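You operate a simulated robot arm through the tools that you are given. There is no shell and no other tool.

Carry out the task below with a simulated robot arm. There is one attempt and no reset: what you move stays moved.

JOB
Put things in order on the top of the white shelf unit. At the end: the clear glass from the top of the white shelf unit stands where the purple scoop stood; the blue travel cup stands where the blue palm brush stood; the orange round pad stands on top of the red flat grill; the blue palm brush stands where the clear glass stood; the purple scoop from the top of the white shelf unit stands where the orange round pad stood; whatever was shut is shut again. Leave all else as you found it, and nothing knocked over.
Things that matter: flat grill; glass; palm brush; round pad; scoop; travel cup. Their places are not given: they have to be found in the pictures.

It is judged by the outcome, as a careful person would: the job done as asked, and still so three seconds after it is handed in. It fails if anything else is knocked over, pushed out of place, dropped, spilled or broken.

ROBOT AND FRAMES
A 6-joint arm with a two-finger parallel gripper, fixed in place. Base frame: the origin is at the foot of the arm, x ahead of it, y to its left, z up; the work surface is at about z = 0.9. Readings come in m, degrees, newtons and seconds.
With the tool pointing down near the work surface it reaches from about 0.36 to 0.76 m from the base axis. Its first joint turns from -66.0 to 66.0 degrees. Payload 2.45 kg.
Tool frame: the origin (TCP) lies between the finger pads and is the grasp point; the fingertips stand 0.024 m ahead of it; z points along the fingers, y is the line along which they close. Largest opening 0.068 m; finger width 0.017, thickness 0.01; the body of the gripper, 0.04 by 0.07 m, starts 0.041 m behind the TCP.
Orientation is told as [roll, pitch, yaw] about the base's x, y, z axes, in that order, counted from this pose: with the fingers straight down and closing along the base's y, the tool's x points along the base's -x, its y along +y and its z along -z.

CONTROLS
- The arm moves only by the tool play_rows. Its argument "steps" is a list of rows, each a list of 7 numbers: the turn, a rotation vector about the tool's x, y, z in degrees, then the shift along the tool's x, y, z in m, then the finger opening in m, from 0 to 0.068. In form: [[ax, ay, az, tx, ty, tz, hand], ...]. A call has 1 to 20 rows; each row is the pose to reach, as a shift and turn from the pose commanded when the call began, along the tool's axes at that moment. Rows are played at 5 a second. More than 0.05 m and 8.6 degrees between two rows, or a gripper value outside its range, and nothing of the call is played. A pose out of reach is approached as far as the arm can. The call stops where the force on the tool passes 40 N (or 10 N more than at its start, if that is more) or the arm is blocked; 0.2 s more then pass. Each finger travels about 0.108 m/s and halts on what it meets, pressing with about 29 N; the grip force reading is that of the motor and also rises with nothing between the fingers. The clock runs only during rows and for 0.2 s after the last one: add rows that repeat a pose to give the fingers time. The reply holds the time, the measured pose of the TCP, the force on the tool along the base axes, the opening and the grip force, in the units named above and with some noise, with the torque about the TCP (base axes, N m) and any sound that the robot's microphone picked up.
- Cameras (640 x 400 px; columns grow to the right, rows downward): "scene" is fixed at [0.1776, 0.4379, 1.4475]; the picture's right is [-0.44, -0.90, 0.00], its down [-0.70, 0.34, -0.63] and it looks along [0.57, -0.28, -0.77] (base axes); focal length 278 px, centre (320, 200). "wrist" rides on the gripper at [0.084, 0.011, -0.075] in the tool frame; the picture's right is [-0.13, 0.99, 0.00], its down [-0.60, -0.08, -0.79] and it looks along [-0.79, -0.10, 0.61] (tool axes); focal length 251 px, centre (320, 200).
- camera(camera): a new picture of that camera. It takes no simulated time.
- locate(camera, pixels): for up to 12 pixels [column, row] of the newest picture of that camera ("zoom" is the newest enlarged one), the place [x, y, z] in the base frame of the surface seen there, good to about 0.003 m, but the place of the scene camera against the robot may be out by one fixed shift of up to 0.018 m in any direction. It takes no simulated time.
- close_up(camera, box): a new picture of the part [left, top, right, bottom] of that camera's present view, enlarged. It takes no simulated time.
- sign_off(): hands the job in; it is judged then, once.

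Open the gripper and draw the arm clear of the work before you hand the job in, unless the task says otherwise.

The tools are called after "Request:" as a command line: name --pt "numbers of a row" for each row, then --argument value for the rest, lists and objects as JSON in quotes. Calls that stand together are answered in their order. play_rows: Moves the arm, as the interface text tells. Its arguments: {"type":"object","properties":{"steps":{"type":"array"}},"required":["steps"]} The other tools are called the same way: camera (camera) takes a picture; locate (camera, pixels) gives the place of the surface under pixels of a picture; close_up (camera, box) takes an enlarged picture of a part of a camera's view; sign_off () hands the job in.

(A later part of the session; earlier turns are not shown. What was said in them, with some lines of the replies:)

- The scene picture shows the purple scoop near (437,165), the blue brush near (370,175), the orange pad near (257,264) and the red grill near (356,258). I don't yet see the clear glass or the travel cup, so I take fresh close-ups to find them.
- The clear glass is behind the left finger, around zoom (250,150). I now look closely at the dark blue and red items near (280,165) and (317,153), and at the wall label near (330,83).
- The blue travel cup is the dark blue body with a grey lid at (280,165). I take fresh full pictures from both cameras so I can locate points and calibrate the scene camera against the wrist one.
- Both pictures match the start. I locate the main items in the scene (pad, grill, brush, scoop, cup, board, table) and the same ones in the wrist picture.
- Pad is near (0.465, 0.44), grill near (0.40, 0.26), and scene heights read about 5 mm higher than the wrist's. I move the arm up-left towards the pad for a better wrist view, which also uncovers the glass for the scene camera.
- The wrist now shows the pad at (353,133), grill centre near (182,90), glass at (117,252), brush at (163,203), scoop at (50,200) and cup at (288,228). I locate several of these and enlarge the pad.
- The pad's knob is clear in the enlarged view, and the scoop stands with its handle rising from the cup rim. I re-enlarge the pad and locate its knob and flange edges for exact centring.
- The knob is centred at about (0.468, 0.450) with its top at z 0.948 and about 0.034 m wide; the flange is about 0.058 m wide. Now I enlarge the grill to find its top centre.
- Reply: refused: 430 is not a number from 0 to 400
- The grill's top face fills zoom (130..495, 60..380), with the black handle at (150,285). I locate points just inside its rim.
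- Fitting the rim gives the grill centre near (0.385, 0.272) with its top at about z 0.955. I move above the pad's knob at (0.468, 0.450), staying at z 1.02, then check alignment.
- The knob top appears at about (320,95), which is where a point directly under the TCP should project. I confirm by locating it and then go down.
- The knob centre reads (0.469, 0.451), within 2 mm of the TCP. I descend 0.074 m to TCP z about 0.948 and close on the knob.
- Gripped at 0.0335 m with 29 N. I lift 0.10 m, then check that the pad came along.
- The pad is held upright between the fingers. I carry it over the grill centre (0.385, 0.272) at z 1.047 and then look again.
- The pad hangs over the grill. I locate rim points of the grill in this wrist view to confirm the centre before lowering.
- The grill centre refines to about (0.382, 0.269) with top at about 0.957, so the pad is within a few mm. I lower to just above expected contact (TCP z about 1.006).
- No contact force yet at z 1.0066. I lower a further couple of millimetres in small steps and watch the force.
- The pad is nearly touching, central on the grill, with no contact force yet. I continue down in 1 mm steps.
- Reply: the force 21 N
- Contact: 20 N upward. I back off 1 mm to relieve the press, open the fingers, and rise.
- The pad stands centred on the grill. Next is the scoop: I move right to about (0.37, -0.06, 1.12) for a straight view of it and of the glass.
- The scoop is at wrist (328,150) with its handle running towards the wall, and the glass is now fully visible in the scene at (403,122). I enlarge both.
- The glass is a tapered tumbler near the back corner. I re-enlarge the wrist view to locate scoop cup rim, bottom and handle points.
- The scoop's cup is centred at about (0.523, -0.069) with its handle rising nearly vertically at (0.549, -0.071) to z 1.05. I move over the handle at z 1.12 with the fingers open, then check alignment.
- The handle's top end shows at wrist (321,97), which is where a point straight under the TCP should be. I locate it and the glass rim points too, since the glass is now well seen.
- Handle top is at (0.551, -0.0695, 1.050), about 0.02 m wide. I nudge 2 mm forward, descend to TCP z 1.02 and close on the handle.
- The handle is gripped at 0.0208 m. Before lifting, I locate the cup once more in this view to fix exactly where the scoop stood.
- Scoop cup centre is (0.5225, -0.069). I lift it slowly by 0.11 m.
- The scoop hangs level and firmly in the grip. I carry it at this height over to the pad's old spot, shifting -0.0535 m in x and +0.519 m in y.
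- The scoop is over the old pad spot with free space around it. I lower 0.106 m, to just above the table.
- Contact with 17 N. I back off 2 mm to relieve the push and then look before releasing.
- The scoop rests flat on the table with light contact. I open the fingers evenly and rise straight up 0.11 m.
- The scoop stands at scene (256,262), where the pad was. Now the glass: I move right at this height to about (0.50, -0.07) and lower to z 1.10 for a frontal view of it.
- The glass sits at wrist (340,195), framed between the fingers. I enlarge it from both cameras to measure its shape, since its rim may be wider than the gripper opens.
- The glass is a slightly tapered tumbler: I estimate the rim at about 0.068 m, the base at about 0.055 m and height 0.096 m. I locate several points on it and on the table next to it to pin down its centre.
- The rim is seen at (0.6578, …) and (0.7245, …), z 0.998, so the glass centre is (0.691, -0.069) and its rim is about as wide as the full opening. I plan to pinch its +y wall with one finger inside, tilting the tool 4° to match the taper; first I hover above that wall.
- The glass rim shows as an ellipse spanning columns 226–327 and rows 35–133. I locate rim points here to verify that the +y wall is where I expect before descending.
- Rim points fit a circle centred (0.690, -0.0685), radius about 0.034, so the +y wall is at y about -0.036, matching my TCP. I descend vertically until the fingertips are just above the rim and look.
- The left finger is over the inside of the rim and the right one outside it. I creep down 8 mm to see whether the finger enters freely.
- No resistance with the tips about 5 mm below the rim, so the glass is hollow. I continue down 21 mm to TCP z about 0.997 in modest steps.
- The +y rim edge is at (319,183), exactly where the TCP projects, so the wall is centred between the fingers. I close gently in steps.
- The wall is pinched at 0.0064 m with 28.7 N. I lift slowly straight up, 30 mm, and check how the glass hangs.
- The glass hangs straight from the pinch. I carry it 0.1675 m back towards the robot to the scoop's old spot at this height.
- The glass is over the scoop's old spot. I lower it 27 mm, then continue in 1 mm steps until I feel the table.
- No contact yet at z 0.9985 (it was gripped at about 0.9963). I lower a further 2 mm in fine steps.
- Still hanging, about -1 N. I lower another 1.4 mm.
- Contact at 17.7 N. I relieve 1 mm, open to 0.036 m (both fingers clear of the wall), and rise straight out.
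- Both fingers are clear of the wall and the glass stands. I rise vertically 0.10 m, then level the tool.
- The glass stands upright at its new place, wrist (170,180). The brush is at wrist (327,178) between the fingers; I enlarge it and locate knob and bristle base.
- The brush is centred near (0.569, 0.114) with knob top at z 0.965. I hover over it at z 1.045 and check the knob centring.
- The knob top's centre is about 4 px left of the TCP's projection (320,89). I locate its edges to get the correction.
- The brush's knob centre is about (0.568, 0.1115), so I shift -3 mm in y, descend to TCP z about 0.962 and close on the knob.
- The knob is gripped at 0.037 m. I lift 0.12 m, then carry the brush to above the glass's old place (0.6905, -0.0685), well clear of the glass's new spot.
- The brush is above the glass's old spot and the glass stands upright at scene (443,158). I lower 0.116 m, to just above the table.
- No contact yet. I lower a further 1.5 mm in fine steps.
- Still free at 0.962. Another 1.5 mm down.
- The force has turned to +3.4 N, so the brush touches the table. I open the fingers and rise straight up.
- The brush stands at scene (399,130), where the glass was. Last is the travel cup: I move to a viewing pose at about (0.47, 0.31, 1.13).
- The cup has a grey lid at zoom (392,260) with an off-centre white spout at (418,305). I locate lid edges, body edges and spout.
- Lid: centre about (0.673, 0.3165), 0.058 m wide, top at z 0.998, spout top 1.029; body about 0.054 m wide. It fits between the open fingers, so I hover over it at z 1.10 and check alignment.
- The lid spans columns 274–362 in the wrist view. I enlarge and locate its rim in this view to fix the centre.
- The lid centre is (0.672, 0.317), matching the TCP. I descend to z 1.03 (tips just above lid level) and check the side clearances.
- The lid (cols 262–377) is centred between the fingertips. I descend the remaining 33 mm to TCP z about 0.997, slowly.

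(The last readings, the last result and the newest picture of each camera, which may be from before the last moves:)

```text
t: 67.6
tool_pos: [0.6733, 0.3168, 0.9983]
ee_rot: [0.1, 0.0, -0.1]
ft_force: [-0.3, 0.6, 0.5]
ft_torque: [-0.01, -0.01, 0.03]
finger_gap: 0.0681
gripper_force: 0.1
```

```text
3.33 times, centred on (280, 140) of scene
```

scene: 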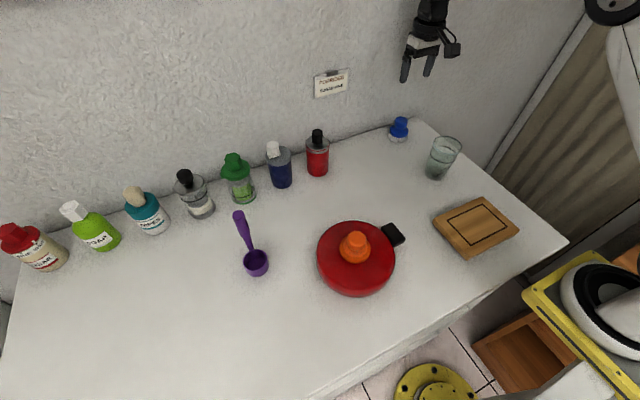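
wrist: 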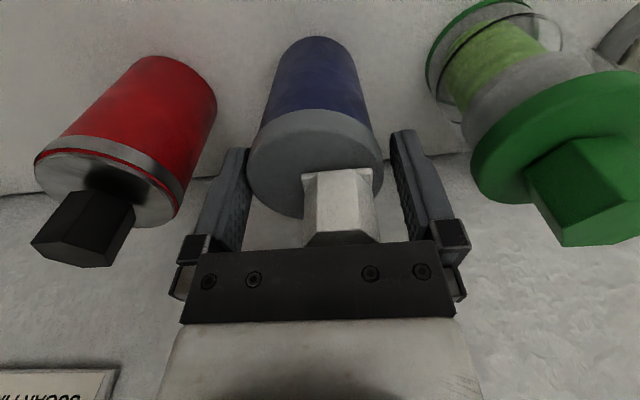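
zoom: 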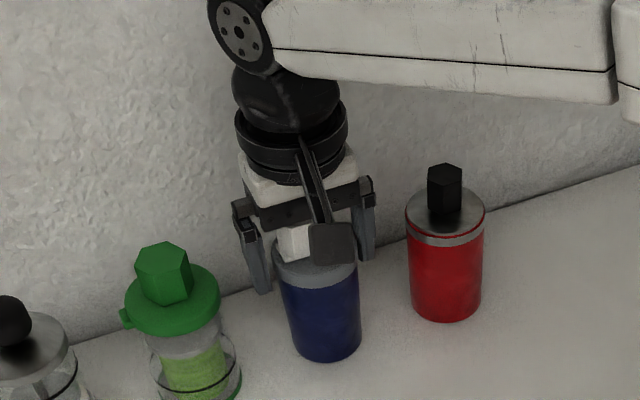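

The lid sits between the fingers with no contact force. I close gently onto the lid.

Request:
play_rows --pt "0 0 0 0 0 0 0.064" --pt "0 0 0 0 0 0 0.06" --pt "0 0 0 0 0 0 0.056" --pt "0 0 0 0 0 0 0.05" --pt "0 0 0 0 0 0 0.045" --pt "0 0 0 0 0 0 0.045"

Request:
camera --camera "wrist"

```text
t: 69.0
tool_pos: [0.6745, 0.3179, 0.9985]
ee_rot: [0.0, 0.2, -0.1]
ft_force: [-0.1, -0.4, 0.7]
ft_torque: [-0.02, 0.0, -0.01]
finger_gap: 0.061
gripper_force: 29.6
```

```text
taken
```

wrist: 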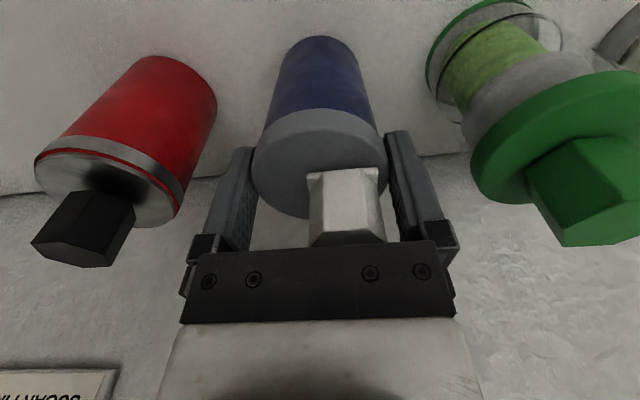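

The lid is gripped at 0.061 m. I lift just 12 mm slowly and check that the whole cup rises with the lid.

Request:
play_rows --pt "0 0 0 0 0 -0.002 0.045" --pt "0 0 0 0 0 -0.005 0.045" --pt "0 0 0 0 0 -0.008 0.045" --pt "0 0 0 0 0 -0.012 0.045" --pt "0 0 0 0 0 -0.012 0.045"

Request:
camera --camera "wrist"

Request:
close_up --camera "scene" --box '[220, 80, 340, 200]'

```text
t: 70.2
tool_pos: [0.6733, 0.3181, 1.0097]
ee_rot: [0.0, 0.1, -0.1]
ft_force: [-0.3, 0.7, -0.6]
ft_torque: [0.0, -0.05, 0.02]
finger_gap: 0.0612
gripper_force: 28.9
```

```text
taken
```

wrist: 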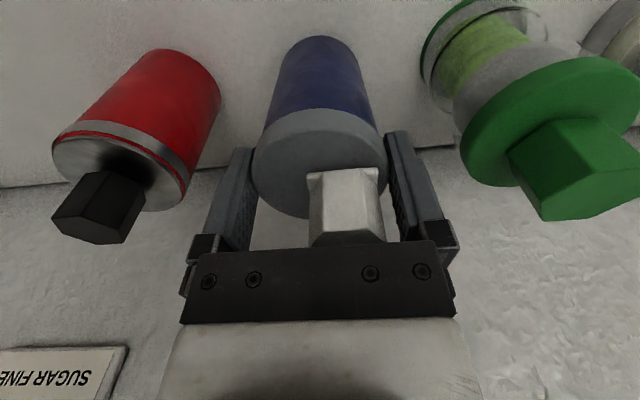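

```text
3.33 times, centred on (280, 140) of scene
```

zoom: 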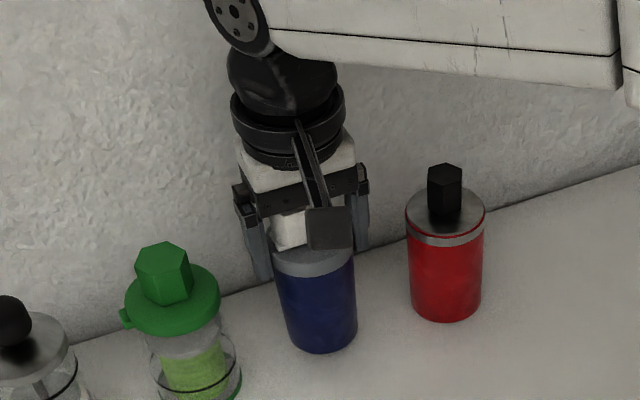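

The whole cup rises with the lid (its place in the wrist view is unchanged while the neighbours moved). I lift 50 mm more, draw it back from the wall first, then move right to the brush's old spot (0.568, 0.112).

Request:
play_rows --pt "0 0 0 0 0 -0.02 0.045" --pt "0 0 0 0 0 -0.05 0.045" --pt "0 0 0 0.02 0 -0.05 0.045" --pt "0 0 0 0.05 0 -0.05 0.045" --pt "0 0 0 0.08 0 -0.05 0.045" --pt "0 0 0 0.105 0 -0.05 0.045" --pt "0 0 0 0.105 -0.02 -0.05 0.045" --pt "0 0 0 0.105 -0.055 -0.05 0.045" --pt "0 0 0 0.105 -0.09 -0.05 0.045" --pt "0 0 0 0.105 -0.125 -0.05 0.045" --pt "0 0 0 0.105 -0.16 -0.05 0.045" --pt "0 0 0 0.105 -0.19 -0.05 0.045" --pt "0 0 0 0.105 -0.2056 -0.05 0.045" --pt "0 0 0 0.105 -0.2056 -0.05 0.045" --pt "0 0 0 0.105 -0.2056 -0.05 0.045"

Request:
camera --camera "wrist"

Request:
camera --camera "scene"

```text
t: 73.4
tool_pos: [0.5669, 0.1127, 1.0617]
ee_rot: [0.0, 0.1, -0.1]
ft_force: [-0.4, 0.2, -0.9]
ft_torque: [0.04, 0.0, 0.01]
finger_gap: 0.0612
gripper_force: 28.2
```

```text
taken
```

wrist: 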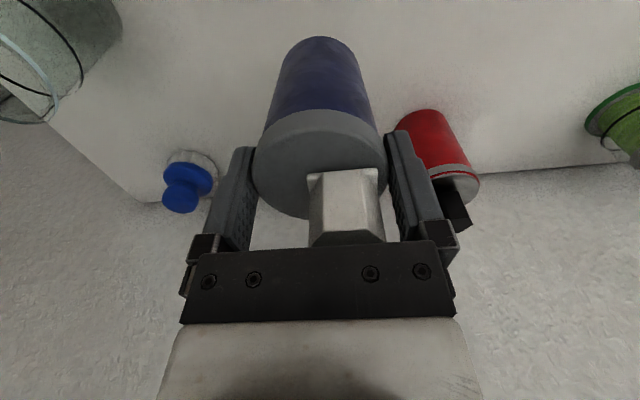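

```text
taken
```

scene: 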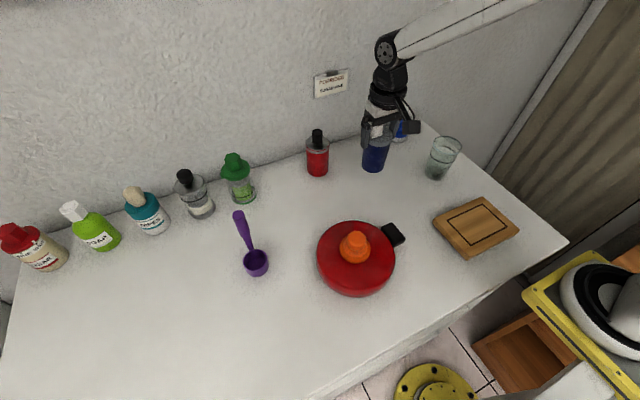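

The cup is over the brush's old spot and all else is upright. I lower 58 mm, then feel for the table in 1 mm steps.

Request:
play_rows --pt "0 0 0 -0.001 0 0.02 0.045" --pt "0 0 0 -0.001 0 0.04 0.045" --pt "0 0 0 -0.001 0 0.053 0.045" --pt "0 0 0 -0.001 0 0.058 0.045" --pt "0 0 0 -0.001 0 0.058 0.045"

Request:
play_rows --pt "0 0 0 0 0 0.001 0.045" --pt "0 0 0 0 0 0.002 0.045" --pt "0 0 0 0 0 0.002 0.045"

```text
t: 74.6
tool_pos: [0.569, 0.1119, 1.002]
ee_rot: [0.0, 0.1, -0.1]
ft_force: [-0.6, -0.6, -2.1]
ft_torque: [0.02, -0.03, 0.01]
finger_gap: 0.0611
gripper_force: 28.8
```

```text
t: 75.4
tool_pos: [0.5684, 0.1128, 0.9998]
ee_rot: [0.0, 0.2, -0.1]
ft_force: [0.9, -0.1, -1.1]
ft_torque: [0.02, 0.03, -0.03]
finger_gap: 0.0612
gripper_force: 29.3
```

No contact yet at z 0.9998 (gripped at about 0.998). Another 1.5 mm down.

Request:
play_rows --pt "0 0 0 0 0 0.0008 0.045" --pt "0 0 0 0 0 0.0015 0.045" --pt "0 0 0 0 0 0.0015 0.045"

```text
t: 76.2
tool_pos: [0.5678, 0.1119, 0.9991]
ee_rot: [-0.1, 0.1, -0.1]
ft_force: [0.1, 1.2, -1.2]
ft_torque: [0.0, -0.02, 0.01]
finger_gap: 0.0611
gripper_force: 29.2
```

Still hanging. One more millimetre and a half in fine steps.

Request:
play_rows --pt "0 0 0 0 0 0.0007 0.045" --pt "0 0 0 0 0 0.0014 0.045" --pt "0 0 0 0 0 0.0014 0.045"

```text
t: 77.0
tool_pos: [0.5693, 0.1115, 0.9975]
ee_rot: [0.0, 0.0, -0.1]
ft_force: [0.3, 0.1, -1.1]
ft_torque: [0.0, -0.02, 0.01]
finger_gap: 0.061
gripper_force: 29.1
```

Still about -1 N at 0.9975. I take another 1.2 mm.

Request:
play_rows --pt "0 0 0 0 0 0.0006 0.045" --pt "0 0 0 0 0 0.0012 0.045" --pt "0 0 0 0 0 0.0012 0.045"

Request:
close_up --camera "scene" --box '[330, 90, 430, 200]'

```text
t: 77.8
tool_pos: [0.5689, 0.112, 0.9985]
ee_rot: [0.0, 0.1, -0.1]
ft_force: [-1.8, -1.2, 11.1]
ft_torque: [-0.09, 0.26, 0.02]
finger_gap: 0.0612
gripper_force: 28.9
```

```text
3.64 times, centred on (380, 145) of scene
```

zoom: 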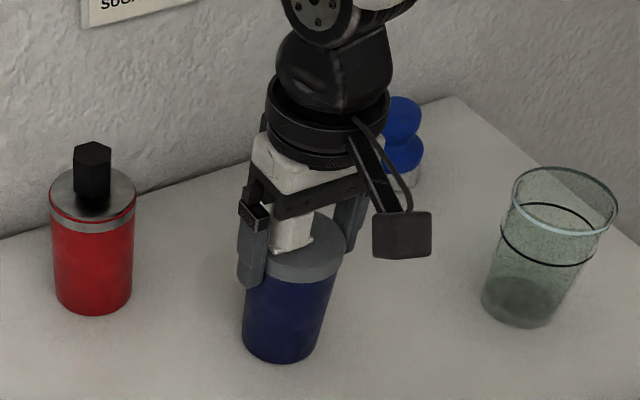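

Contact at 11 N; the cup stands on the table. I open fully and rise straight up 0.13 m.

Request:
play_rows --pt "0 0 0 0 0 -0.0005 0.045" --pt "0 0 0 0 0 -0.0005 0.063" --pt "0 0 0 0 0 -0.0005 0.068" --pt "0 0 0 0 0 -0.0005 0.068" --pt "0 0 0 0 0 -0.0005 0.068" --pt "0 0 0 0 0 -0.01 0.068" --pt "0 0 0 0 0 -0.025 0.068" --pt "0 0 0 0 0 -0.05 0.068" --pt "0 0 0 0 0 -0.09 0.068" --pt "0 0 0 0 0 -0.13 0.068" --pt "0 0 0 0 0 -0.13 0.068"

Request:
camera --camera "wrist"

Request:
camera --camera "scene"

```text
t: 80.2
tool_pos: [0.5702, 0.1123, 1.1246]
ee_rot: [0.1, 0.1, -0.1]
ft_force: [0.3, 0.3, 0.0]
ft_torque: [0.01, -0.01, 0.03]
finger_gap: 0.0683
gripper_force: 0.1
```

```text
taken
```

wrist: 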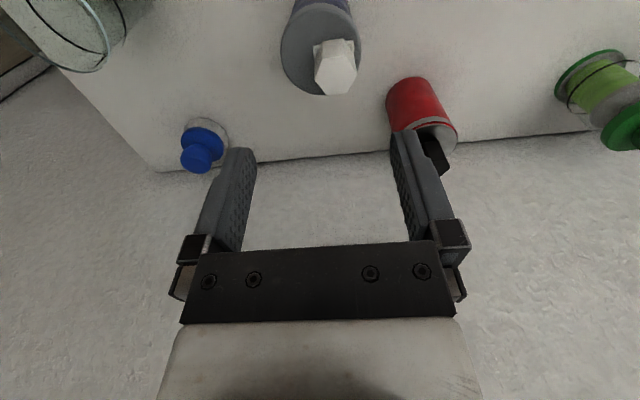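

```text
taken
```

scene: 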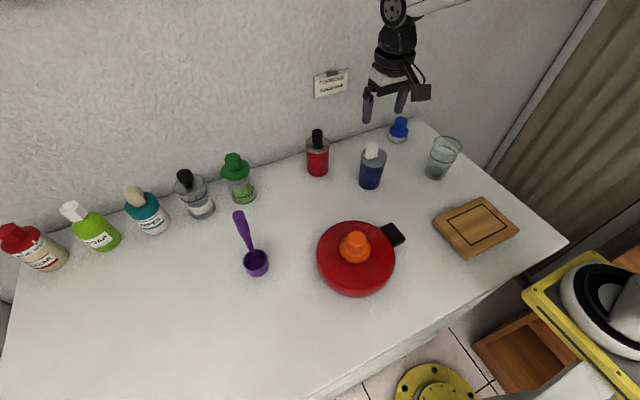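

The cup stands at scene (371,167), where the brush was. I draw the arm back and up to near its starting pose, clear of everything, and take a final look.

Request:
play_rows --pt "0 0 0 0 0 -0.03 0.068" --pt "0 0 0 0.02 0.005 -0.06 0.068" --pt "0 0 0 0.055 0.015 -0.085 0.068" --pt "0 0 0 0.095 0.03 -0.085 0.068" --pt "0 0 0 0.135 0.05 -0.085 0.068" --pt "0 0 0 0.165 0.07 -0.085 0.068" --pt "0 0 0 0.165 0.07 -0.085 0.068"

Request:
camera --camera "wrist"

Request:
camera --camera "scene"

Request:
close_up --camera "scene" --box '[220, 90, 480, 300]'

```text
t: 81.8
tool_pos: [0.4037, 0.181, 1.21]
ee_rot: [0.1, 0.1, -0.1]
ft_force: [-0.4, 0.0, -0.9]
ft_torque: [0.0, 0.02, -0.01]
finger_gap: 0.068
gripper_force: 0.0
```

```text
taken
```

wrist: 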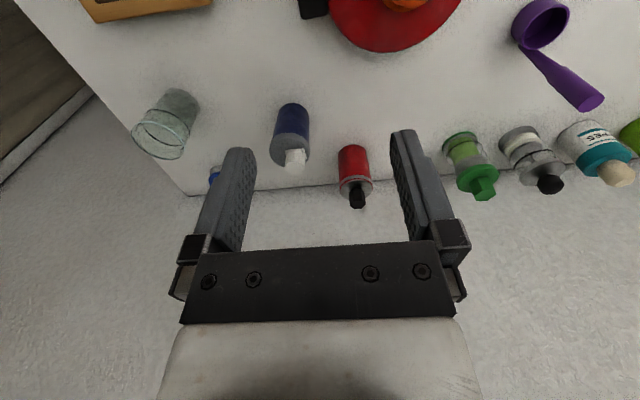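

```text
taken
```

scene: 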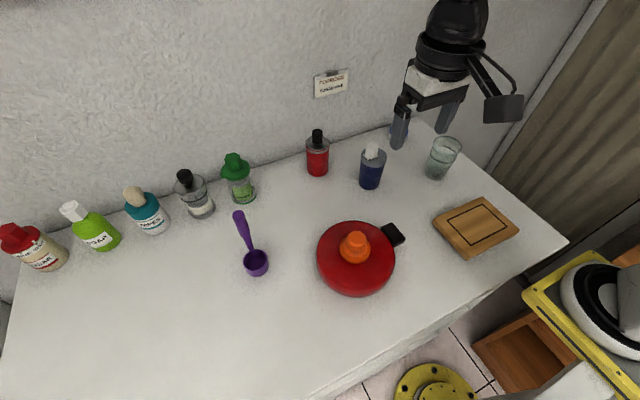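

```text
1.90 times, centred on (350, 195) of scene
```

zoom: 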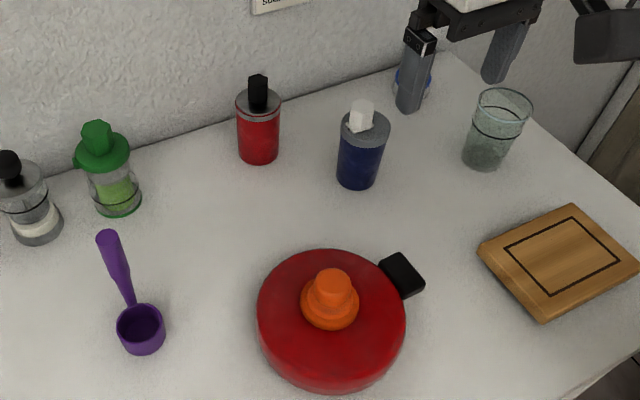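

The final pictures show all five items standing in their new places. The glass is at (443,158), the cup at (371,167), the pad on the grill at (355,247), the brush behind the finger at about (399,130) and the scoop at (256,262). The other bottles, the board and the grill look unmoved, and the gripper is open and clear, so I hand the job in.

Request:
sign_off

```text
The job is handed in.
```

I made all five moves and handed the job in; the final pictures show everything upright and in place:

- **Orange pad:** it stands centred on top of the red grill.
- **Purple scoop:** it stands where the pad was.
- **Clear glass:** it stands where the scoop was. Its rim was about as wide as the gripper opens, so I pinched one wall to carry it.
- **Blue brush:** it stands where the glass was. In the very last pictures a finger mostly hid it, but it was standing when last seen in full.
- **Blue travel cup:** it stands where the brush was. I lifted it by its lid, and the lid stayed on.

By my measurements each item is within a few millimetres of its target. I opened nothing, so there was nothing to shut again. The other bottles, the board and the grill look unmoved, and the arm is drawn back with the gripper open.
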